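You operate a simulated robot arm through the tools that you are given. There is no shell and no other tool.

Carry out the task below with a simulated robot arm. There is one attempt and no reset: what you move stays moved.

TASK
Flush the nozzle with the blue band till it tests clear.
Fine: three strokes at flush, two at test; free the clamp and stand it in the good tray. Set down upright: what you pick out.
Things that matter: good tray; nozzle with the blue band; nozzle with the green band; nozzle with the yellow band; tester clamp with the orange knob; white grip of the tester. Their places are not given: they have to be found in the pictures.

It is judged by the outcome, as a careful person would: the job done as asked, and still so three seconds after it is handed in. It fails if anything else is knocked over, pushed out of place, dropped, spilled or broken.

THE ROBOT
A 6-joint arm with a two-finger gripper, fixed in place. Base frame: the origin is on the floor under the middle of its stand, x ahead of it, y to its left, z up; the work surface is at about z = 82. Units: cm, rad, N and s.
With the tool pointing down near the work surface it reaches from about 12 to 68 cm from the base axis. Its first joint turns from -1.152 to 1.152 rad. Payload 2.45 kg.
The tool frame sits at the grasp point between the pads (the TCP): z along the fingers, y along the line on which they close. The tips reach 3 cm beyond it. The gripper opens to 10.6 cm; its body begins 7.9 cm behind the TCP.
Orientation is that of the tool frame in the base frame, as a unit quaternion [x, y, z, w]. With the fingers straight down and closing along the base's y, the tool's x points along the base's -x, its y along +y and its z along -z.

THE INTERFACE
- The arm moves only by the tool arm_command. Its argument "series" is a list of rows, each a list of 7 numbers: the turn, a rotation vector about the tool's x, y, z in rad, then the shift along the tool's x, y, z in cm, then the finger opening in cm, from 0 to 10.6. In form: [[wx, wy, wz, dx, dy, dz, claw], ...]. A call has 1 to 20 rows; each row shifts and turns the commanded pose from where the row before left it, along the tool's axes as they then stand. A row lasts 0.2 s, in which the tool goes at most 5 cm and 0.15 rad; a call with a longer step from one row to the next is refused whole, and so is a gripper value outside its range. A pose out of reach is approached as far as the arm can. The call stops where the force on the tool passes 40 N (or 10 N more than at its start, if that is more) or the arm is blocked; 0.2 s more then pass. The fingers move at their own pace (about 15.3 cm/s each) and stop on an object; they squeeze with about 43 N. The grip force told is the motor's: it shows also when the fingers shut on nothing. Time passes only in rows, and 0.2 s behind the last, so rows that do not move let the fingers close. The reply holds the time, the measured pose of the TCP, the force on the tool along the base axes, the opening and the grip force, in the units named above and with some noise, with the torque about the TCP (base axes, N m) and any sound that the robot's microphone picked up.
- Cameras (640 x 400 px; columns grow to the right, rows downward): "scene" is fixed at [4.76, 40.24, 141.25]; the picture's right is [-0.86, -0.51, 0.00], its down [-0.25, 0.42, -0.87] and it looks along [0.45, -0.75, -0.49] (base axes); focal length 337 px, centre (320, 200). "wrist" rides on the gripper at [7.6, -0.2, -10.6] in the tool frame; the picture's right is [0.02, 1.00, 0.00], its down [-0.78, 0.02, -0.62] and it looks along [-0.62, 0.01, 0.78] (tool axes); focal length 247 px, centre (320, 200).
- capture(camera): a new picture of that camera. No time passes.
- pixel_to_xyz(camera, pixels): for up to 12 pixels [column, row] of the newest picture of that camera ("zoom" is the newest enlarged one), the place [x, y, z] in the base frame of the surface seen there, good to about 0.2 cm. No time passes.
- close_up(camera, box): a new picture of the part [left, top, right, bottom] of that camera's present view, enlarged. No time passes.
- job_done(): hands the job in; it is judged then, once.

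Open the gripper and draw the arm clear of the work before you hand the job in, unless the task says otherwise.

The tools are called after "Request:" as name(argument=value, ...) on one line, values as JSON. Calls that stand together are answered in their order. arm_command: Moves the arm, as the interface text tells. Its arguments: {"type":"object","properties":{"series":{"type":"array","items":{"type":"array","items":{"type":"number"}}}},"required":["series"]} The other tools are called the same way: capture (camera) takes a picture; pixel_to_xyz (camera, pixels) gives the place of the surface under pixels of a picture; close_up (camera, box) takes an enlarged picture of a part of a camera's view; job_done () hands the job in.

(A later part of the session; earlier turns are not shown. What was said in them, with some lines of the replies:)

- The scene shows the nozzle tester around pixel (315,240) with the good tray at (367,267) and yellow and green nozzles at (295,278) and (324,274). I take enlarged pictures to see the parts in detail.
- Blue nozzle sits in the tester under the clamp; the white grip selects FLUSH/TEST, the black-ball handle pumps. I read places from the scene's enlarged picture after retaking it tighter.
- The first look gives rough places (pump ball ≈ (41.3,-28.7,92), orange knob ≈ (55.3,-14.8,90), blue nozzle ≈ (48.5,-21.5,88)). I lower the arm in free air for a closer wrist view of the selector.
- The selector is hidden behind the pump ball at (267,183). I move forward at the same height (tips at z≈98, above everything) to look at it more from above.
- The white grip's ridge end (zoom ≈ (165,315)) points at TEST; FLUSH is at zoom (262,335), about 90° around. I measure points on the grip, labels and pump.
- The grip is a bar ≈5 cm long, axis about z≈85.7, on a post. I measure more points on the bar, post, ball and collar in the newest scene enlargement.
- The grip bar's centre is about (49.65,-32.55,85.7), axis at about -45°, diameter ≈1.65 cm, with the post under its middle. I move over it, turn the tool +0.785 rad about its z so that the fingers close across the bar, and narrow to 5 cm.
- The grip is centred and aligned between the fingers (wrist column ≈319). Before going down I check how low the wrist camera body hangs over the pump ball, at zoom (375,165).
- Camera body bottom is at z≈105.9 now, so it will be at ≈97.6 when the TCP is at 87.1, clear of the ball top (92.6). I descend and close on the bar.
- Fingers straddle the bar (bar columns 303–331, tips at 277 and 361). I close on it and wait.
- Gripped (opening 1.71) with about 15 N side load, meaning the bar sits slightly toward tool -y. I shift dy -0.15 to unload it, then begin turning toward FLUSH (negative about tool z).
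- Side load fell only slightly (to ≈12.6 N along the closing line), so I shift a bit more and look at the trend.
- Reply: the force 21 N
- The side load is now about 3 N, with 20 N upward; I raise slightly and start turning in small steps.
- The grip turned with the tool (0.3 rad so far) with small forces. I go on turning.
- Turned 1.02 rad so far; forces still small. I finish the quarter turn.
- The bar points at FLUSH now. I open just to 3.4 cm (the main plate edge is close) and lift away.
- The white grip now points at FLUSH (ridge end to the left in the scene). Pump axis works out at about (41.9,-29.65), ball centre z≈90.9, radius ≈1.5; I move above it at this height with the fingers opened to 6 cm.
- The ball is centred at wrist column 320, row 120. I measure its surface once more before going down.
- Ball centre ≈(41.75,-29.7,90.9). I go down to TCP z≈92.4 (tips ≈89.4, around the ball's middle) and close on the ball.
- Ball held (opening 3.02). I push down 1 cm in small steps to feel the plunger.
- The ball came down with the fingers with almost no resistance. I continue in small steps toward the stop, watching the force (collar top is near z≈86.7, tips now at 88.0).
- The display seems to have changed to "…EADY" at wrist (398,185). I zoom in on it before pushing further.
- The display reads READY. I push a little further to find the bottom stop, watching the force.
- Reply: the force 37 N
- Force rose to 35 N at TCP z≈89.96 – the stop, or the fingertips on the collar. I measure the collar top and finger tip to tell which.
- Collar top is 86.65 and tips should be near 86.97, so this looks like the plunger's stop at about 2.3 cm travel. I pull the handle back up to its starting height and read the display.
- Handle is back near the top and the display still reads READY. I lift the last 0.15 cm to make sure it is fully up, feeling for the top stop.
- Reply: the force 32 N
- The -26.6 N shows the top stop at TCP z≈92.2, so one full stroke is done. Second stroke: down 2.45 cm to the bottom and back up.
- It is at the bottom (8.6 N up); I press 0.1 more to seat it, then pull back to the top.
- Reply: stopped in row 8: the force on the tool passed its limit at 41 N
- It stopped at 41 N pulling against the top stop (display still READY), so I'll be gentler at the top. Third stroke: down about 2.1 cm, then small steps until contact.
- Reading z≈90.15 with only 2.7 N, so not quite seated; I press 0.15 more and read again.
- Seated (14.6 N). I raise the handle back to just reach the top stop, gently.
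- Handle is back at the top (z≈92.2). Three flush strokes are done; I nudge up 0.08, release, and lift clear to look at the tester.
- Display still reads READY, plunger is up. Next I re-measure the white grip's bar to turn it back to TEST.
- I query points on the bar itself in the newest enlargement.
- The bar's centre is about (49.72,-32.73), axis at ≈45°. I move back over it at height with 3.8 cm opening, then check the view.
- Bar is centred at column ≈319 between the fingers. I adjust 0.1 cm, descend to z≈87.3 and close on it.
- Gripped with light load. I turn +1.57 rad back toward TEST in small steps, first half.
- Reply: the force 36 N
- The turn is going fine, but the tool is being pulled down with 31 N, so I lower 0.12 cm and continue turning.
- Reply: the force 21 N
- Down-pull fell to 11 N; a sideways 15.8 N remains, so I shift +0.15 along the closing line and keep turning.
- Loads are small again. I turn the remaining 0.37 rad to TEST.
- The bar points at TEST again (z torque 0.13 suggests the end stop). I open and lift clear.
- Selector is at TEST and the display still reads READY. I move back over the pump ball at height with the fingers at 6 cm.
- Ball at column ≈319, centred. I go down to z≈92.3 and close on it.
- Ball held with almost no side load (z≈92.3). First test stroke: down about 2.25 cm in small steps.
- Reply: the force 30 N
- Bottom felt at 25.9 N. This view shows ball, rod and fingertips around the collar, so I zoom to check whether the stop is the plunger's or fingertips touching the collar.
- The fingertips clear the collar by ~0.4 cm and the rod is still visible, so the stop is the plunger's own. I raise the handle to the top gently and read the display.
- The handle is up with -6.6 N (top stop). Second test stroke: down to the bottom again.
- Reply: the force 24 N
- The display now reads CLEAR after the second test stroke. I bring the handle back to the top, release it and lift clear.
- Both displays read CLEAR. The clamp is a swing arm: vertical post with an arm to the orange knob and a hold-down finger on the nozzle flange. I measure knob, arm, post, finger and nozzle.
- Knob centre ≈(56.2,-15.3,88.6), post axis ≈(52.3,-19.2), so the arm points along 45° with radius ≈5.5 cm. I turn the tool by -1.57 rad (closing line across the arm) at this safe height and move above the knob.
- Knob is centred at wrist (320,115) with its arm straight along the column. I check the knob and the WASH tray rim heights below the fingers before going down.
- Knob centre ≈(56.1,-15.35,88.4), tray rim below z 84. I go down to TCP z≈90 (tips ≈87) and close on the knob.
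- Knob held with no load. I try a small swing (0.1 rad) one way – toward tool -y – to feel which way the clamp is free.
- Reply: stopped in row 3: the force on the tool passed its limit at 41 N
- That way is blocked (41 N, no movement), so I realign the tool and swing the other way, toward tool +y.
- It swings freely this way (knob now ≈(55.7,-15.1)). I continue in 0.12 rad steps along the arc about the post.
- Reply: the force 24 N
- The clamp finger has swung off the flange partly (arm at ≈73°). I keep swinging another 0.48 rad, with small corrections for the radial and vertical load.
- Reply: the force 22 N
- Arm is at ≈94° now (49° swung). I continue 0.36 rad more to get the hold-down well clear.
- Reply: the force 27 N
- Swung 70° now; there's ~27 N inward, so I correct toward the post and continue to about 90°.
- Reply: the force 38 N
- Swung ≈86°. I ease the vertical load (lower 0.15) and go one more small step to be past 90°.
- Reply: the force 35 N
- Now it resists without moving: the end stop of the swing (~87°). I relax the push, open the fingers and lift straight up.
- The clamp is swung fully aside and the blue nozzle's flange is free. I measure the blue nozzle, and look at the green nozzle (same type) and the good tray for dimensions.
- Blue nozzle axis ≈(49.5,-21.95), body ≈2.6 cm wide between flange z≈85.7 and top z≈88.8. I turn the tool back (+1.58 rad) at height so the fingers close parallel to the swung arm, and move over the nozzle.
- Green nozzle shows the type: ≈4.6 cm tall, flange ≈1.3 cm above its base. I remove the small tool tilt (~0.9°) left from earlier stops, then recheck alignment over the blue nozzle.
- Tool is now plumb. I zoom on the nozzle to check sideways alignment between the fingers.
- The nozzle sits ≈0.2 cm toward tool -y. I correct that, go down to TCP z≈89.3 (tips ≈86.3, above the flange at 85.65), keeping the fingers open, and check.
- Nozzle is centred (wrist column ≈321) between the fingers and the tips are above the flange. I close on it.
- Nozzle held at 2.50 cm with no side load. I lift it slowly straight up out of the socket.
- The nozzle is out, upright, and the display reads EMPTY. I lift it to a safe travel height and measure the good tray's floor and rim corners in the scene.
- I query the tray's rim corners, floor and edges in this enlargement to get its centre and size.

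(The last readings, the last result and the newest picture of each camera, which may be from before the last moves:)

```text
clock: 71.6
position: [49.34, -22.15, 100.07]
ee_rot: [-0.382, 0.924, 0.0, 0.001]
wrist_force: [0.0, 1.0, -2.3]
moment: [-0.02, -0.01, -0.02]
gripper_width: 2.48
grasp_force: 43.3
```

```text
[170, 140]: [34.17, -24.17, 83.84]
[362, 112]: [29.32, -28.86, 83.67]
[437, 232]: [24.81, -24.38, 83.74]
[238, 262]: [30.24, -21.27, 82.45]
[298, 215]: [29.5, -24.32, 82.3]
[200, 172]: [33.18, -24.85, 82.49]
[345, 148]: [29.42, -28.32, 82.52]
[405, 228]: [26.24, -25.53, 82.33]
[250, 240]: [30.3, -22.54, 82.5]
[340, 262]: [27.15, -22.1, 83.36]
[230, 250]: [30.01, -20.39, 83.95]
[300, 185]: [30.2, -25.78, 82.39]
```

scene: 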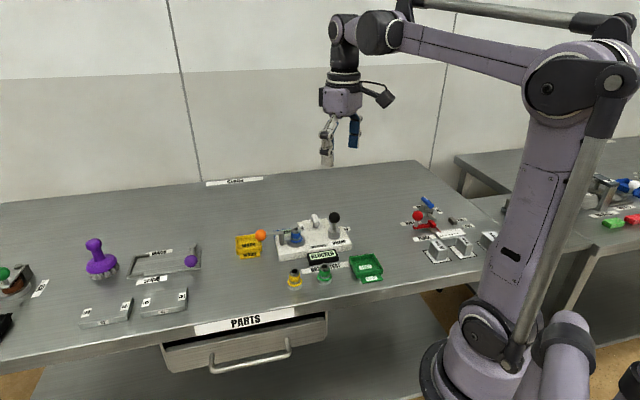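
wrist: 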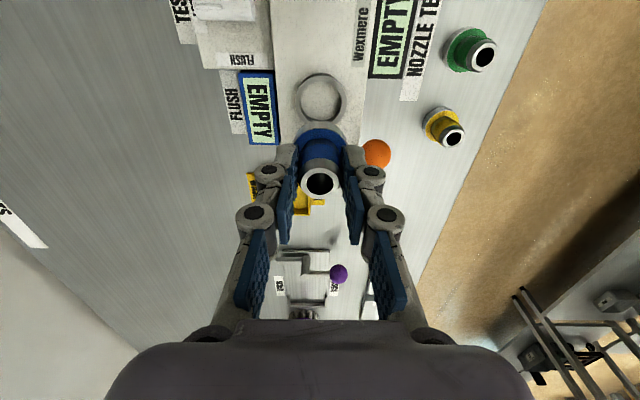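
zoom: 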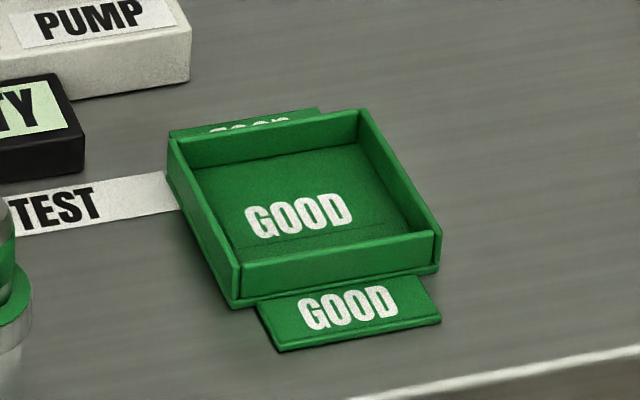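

Tray centre ≈(29.5,-24.4), floor z≈82.4, rim 83.8, inside ≈5.8 cm – room for the ≈3.7 cm base. I carry the nozzle over there at travel height.

Request:
arm_command(series=[[0, 0, 0, 1.2, 0.95, 0, 2.0], [0, 0, 0, 2.3, 1.82, 0, 2.0], [0, 0, 0, 2.5, 1.98, 0, 2.0], [0, 0, 0, 2.5, 1.98, 0, 2.0], [0, 0, 0, 2.5, 1.98, 0, 2.0], [0, 0, 0, 2.4, 1.9, 0, 2.0], [0, 0, 0, 1.45, 1.15, 0, 2.0], [0, 0, 0, 0.9, 0.7, 0, 2.0], [0, 0, 0, 0, 0, 0, 2.0], [0, 0, 0, 0, 0, 0, 2.0]])

Request:
capture(camera="wrist")

Request:
capture(camera="scene")

```text
clock: 73.8
position: [29.61, -24.43, 100.2]
ee_rot: [-0.382, 0.924, 0.0, -0.001]
wrist_force: [-0.2, 0.0, -0.8]
moment: [0.0, 0.01, 0.03]
gripper_width: 2.48
grasp_force: 43.1
```

```text
taken
```

wrist: 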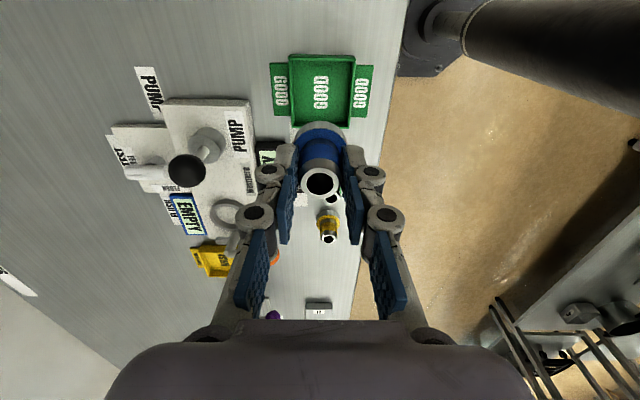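

```text
taken
```

scene: 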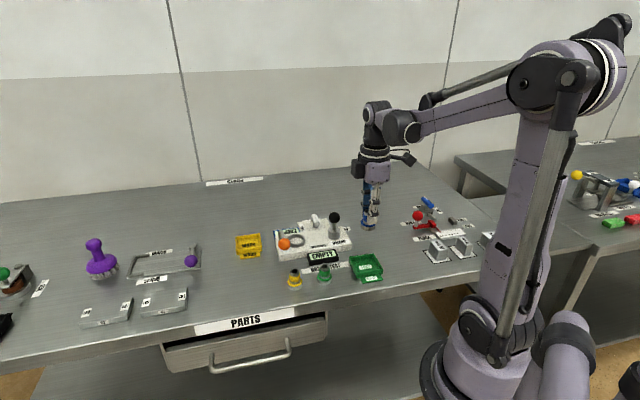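

Above the tray at (29.6,-24.4). I go down in steps to TCP z≈89 and check against the tray before the last bit.

Request:
arm_command(series=[[0, 0, 0, 0, 0, 2, 2.0], [0, 0, 0, 0, 0, 3, 2.0], [0, 0, 0, 0, 0, 3, 2.0], [0, 0, 0, 0, 0, 2, 2.0], [0, 0, 0, 0, 0, 1.1, 2.0], [0, 0, 0, 0, 0, 0, 2.0]])

Request:
capture(camera="wrist")

Request:
close_up(camera="scene", box=[328, 225, 408, 285])

```text
clock: 75.2
position: [29.61, -24.33, 89.02]
ee_rot: [-0.381, 0.924, 0.0, 0.0]
wrist_force: [-0.2, -0.3, -1.8]
moment: [-0.02, 0.0, 0.01]
gripper_width: 2.5
grasp_force: 43.1
```

```text
taken
```

wrist: 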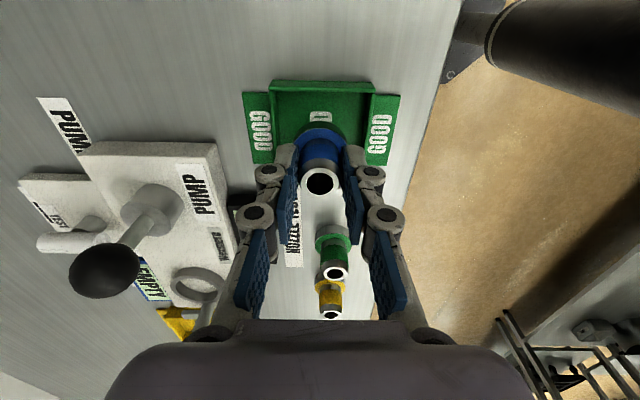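

```text
6.67 times, centred on (368, 255) of scene
```

zoom: 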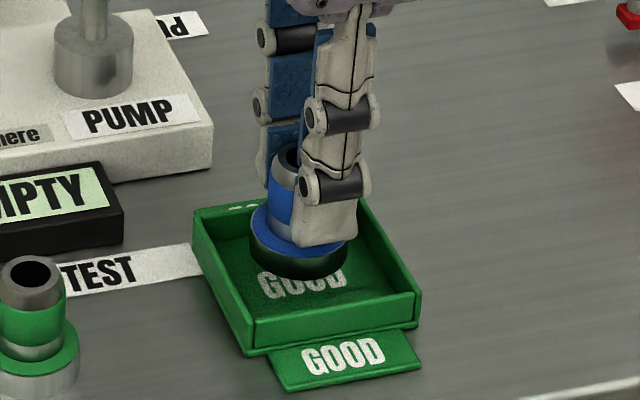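

The nozzle is centred over the tray, its base ≈1.5 cm above the floor. I lower slowly and read the force.

Request:
arm_command(series=[[0, 0, 0, 0, 0, 0.4, 2.0], [0, 0, 0, 0, 0, 0.4, 2.0], [0, 0, 0, 0, 0, 0.3, 2.0], [0, 0, 0, 0, 0, 0.1, 2.0], [0, 0, 0, 0, 0, 0, 2.0]])

Request:
close_up(camera="scene", box=[328, 225, 408, 285])

```text
clock: 76.4
position: [29.43, -24.33, 87.74]
ee_rot: [-0.383, 0.924, -0.001, 0.0]
wrist_force: [0.7, -0.1, -1.4]
moment: [0.01, -0.01, 0.02]
gripper_width: 2.48
grasp_force: 42.7
```

```text
6.67 times, centred on (368, 255) of scene
```

zoom: 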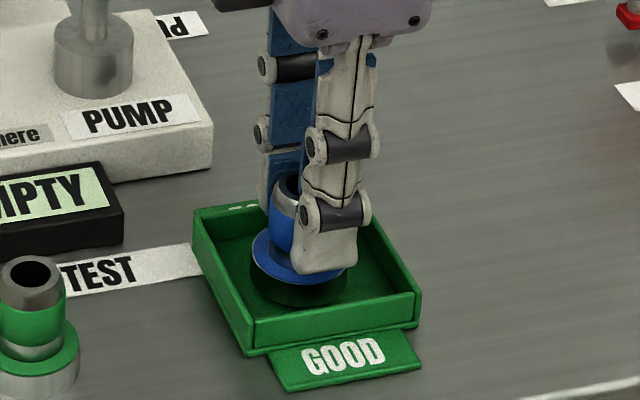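

No contact yet (force about its own weight, z=87.74). I keep lowering in 0.1 cm steps until I feel the floor.

Request:
arm_command(series=[[0, 0, 0, 0, 0, 0.1, 2.0], [0, 0, 0, 0, 0, 0.1, 2.0], [0, 0, 0, 0, 0, 0, 2.0]])

```text
clock: 77.2
position: [29.55, -24.17, 87.48]
ee_rot: [-0.382, 0.924, 0.001, 0.001]
wrist_force: [-0.2, -0.8, -1.4]
moment: [-0.02, 0.0, 0.02]
gripper_width: 2.49
grasp_force: 43.1
```

Still only the weight (-1.4 N) at z≈87.5. I lower a further 0.1 cm at a time.

Request:
arm_command(series=[[0, 0, 0, 0, 0, 0.1, 2.0], [0, 0, 0, 0, 0, 0, 2.0]])

Request:
close_up(camera="scene", box=[344, 245, 392, 280])

```text
clock: 77.8
position: [29.45, -24.4, 87.47]
ee_rot: [-0.381, 0.925, 0.0, 0.0]
wrist_force: [-1.3, -0.5, -1.4]
moment: [0.04, -0.02, 0.04]
gripper_width: 2.48
grasp_force: 43.2
```

```text
11.43 times, centred on (368, 262) of scene
```

zoom: 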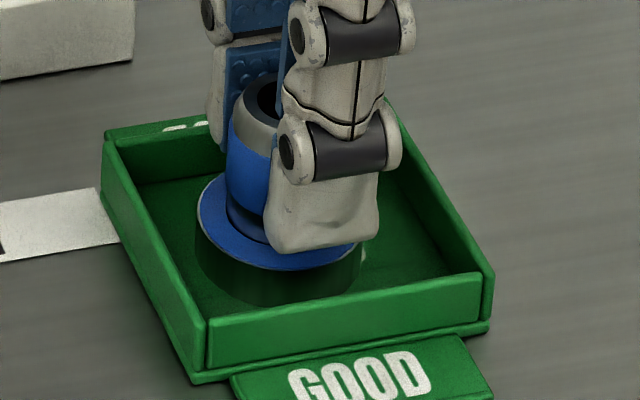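

Base is close to the floor but ≈0.5 cm off-centre toward the tray's left side in the picture; not yet touching. I shift +0.4 along tool x and lower further.

Request:
arm_command(series=[[0, 0, 0, 0.4, 0, 0, 2.0], [0, 0, 0, 0, 0, 0.1, 2.0], [0, 0, 0, 0, 0, 0, 2.0]])

Request:
close_up(camera="scene", box=[344, 245, 392, 280])

```text
clock: 78.6
position: [29.31, -24.52, 87.21]
ee_rot: [-0.382, 0.924, 0.0, 0.0]
wrist_force: [3.7, 2.1, 33.4]
moment: [0.14, -0.1, 0.0]
gripper_width: 2.48
grasp_force: 42.8
```

```text
11.43 times, centred on (368, 262) of scene
```

zoom: 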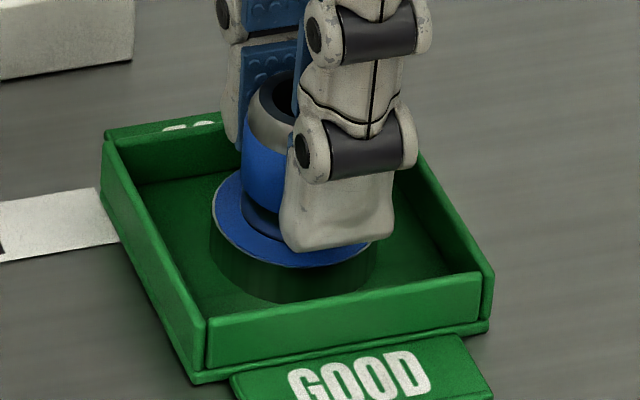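

The floor is reached (33 N at z≈87.2). I ease up 0.07 cm and open the fingers, then look before lifting.

Request:
arm_command(series=[[0, 0, 0, 0, 0, -0.07, 2.0], [0, 0, 0, 0, 0, 0, 2.0]])

```text
clock: 79.2
position: [29.16, -24.67, 87.26]
ee_rot: [-0.382, 0.924, 0.0, -0.001]
wrist_force: [3.9, 0.9, 8.7]
moment: [0.11, -0.19, -0.03]
gripper_width: 2.47
grasp_force: 42.6
```

Only ≈9 N of pressing remains. I open the fingers gradually to 4.6 cm.

Request:
arm_command(series=[[0, 0, 0, 0, 0, 0, 2.8], [0, 0, 0, 0, 0, 0, 3.4], [0, 0, 0, 0, 0, 0, 4.6], [0, 0, 0, 0, 0, 0, 4.6]])

Request:
capture(camera="wrist")

Request:
close_up(camera="scene", box=[344, 245, 392, 280])

```text
clock: 80.2
position: [29.15, -24.61, 87.31]
ee_rot: [-0.382, 0.924, -0.001, 0.001]
wrist_force: [0.2, 0.0, -0.3]
moment: [-0.02, -0.01, 0.01]
gripper_width: 4.6
grasp_force: 0.0
```

```text
taken
```

wrist: 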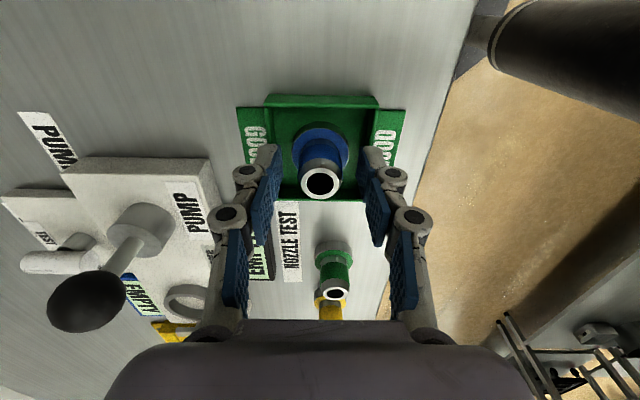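

```text
11.43 times, centred on (368, 262) of scene
```

zoom: 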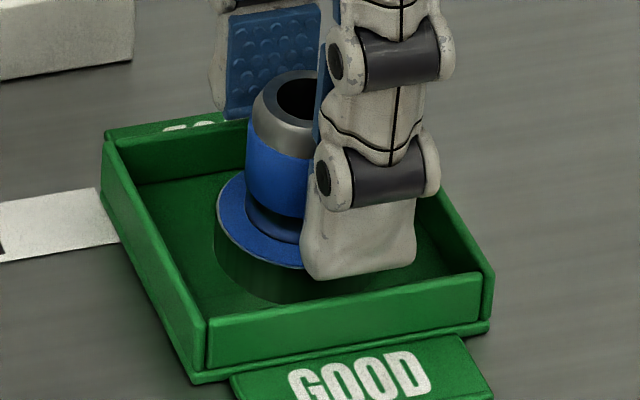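

The blue nozzle stands upright in the tray and both fingers are clear of it. I rise straight up, well clear.

Request:
arm_command(series=[[0, 0, 0, 0, 0, -0.5, 4.8], [0, 0, 0, 0, 0, -1.5, 4.8], [0, 0, 0, 0, 0, -3, 4.8], [0, 0, 0, 0, 0, -4, 4.8], [0, 0, 0, 0, 0, -4, 6], [0, 0, 0, 0, 0, -4, 8], [0, 0, 0, 0, 0, -4, 10], [0, 0, 0, 0, 0, 0, 10]])

Request:
capture(camera="wrist")

Request:
close_up(camera="scene", box=[230, 200, 400, 300])

Request:
close_up(camera="scene", box=[344, 245, 392, 280])

```text
clock: 82.0
position: [29.18, -24.34, 108.4]
ee_rot: [-0.382, 0.924, 0.001, 0.0]
wrist_force: [0.4, 1.2, 0.4]
moment: [-0.02, 0.03, 0.02]
gripper_width: 9.98
grasp_force: 0.1
```

```text
taken
```

wrist: 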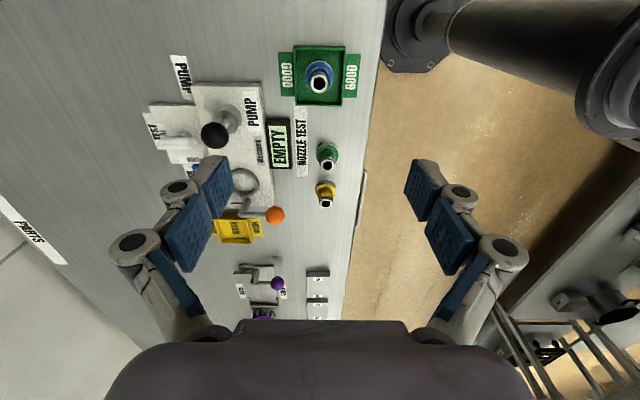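

```text
3.76 times, centred on (315, 250) of scene
```

zoom: 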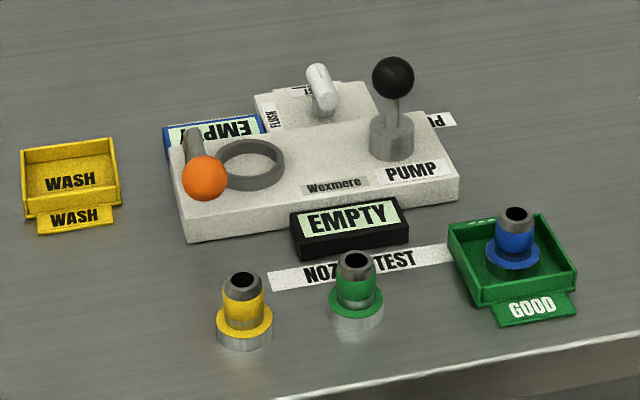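

```text
11.43 times, centred on (368, 262) of scene
```

zoom: 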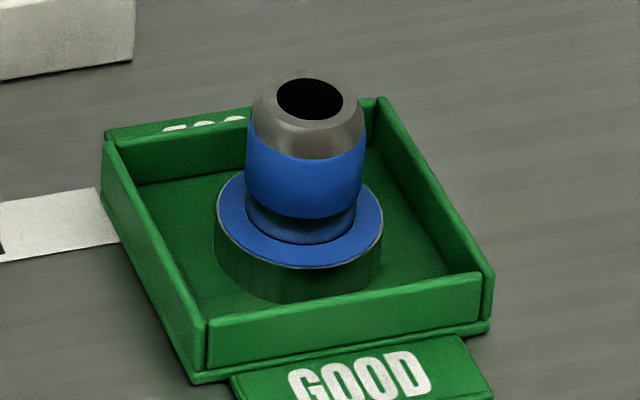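

The blue nozzle stands upright inside the good tray; green and yellow nozzles, trays and tester are where they were, and the arm is open and clear at z≈108. I hand the job in.

Request:
job_done()

```text
The job is handed in.
```

The blue-banded nozzle tested CLEAR and is standing upright in the good tray. I have handed the job in.

- **Flush and test:** I turned the white grip to FLUSH and gave three full strokes. I then turned it back to TEST and gave two full strokes. The display changed from READY to CLEAR on the second test stroke, so no repeat flush was needed.
- **Clamp:** It swings only one way. I felt it blocked the other way first, then swung it about 87° to its end stop, clear of the nozzle. I left it open.
- **Tray:** The tester reads EMPTY now that the nozzle is out. In the last pictures the green and yellow nozzles, both trays and the tester are where they started.

The arm is open and raised clear of the work. The force limit stopped the arm twice at about 41 N: once pulling the pump handle against its top stop, and once trying the clamp the wrong way. Neither stop visibly moved the tester.
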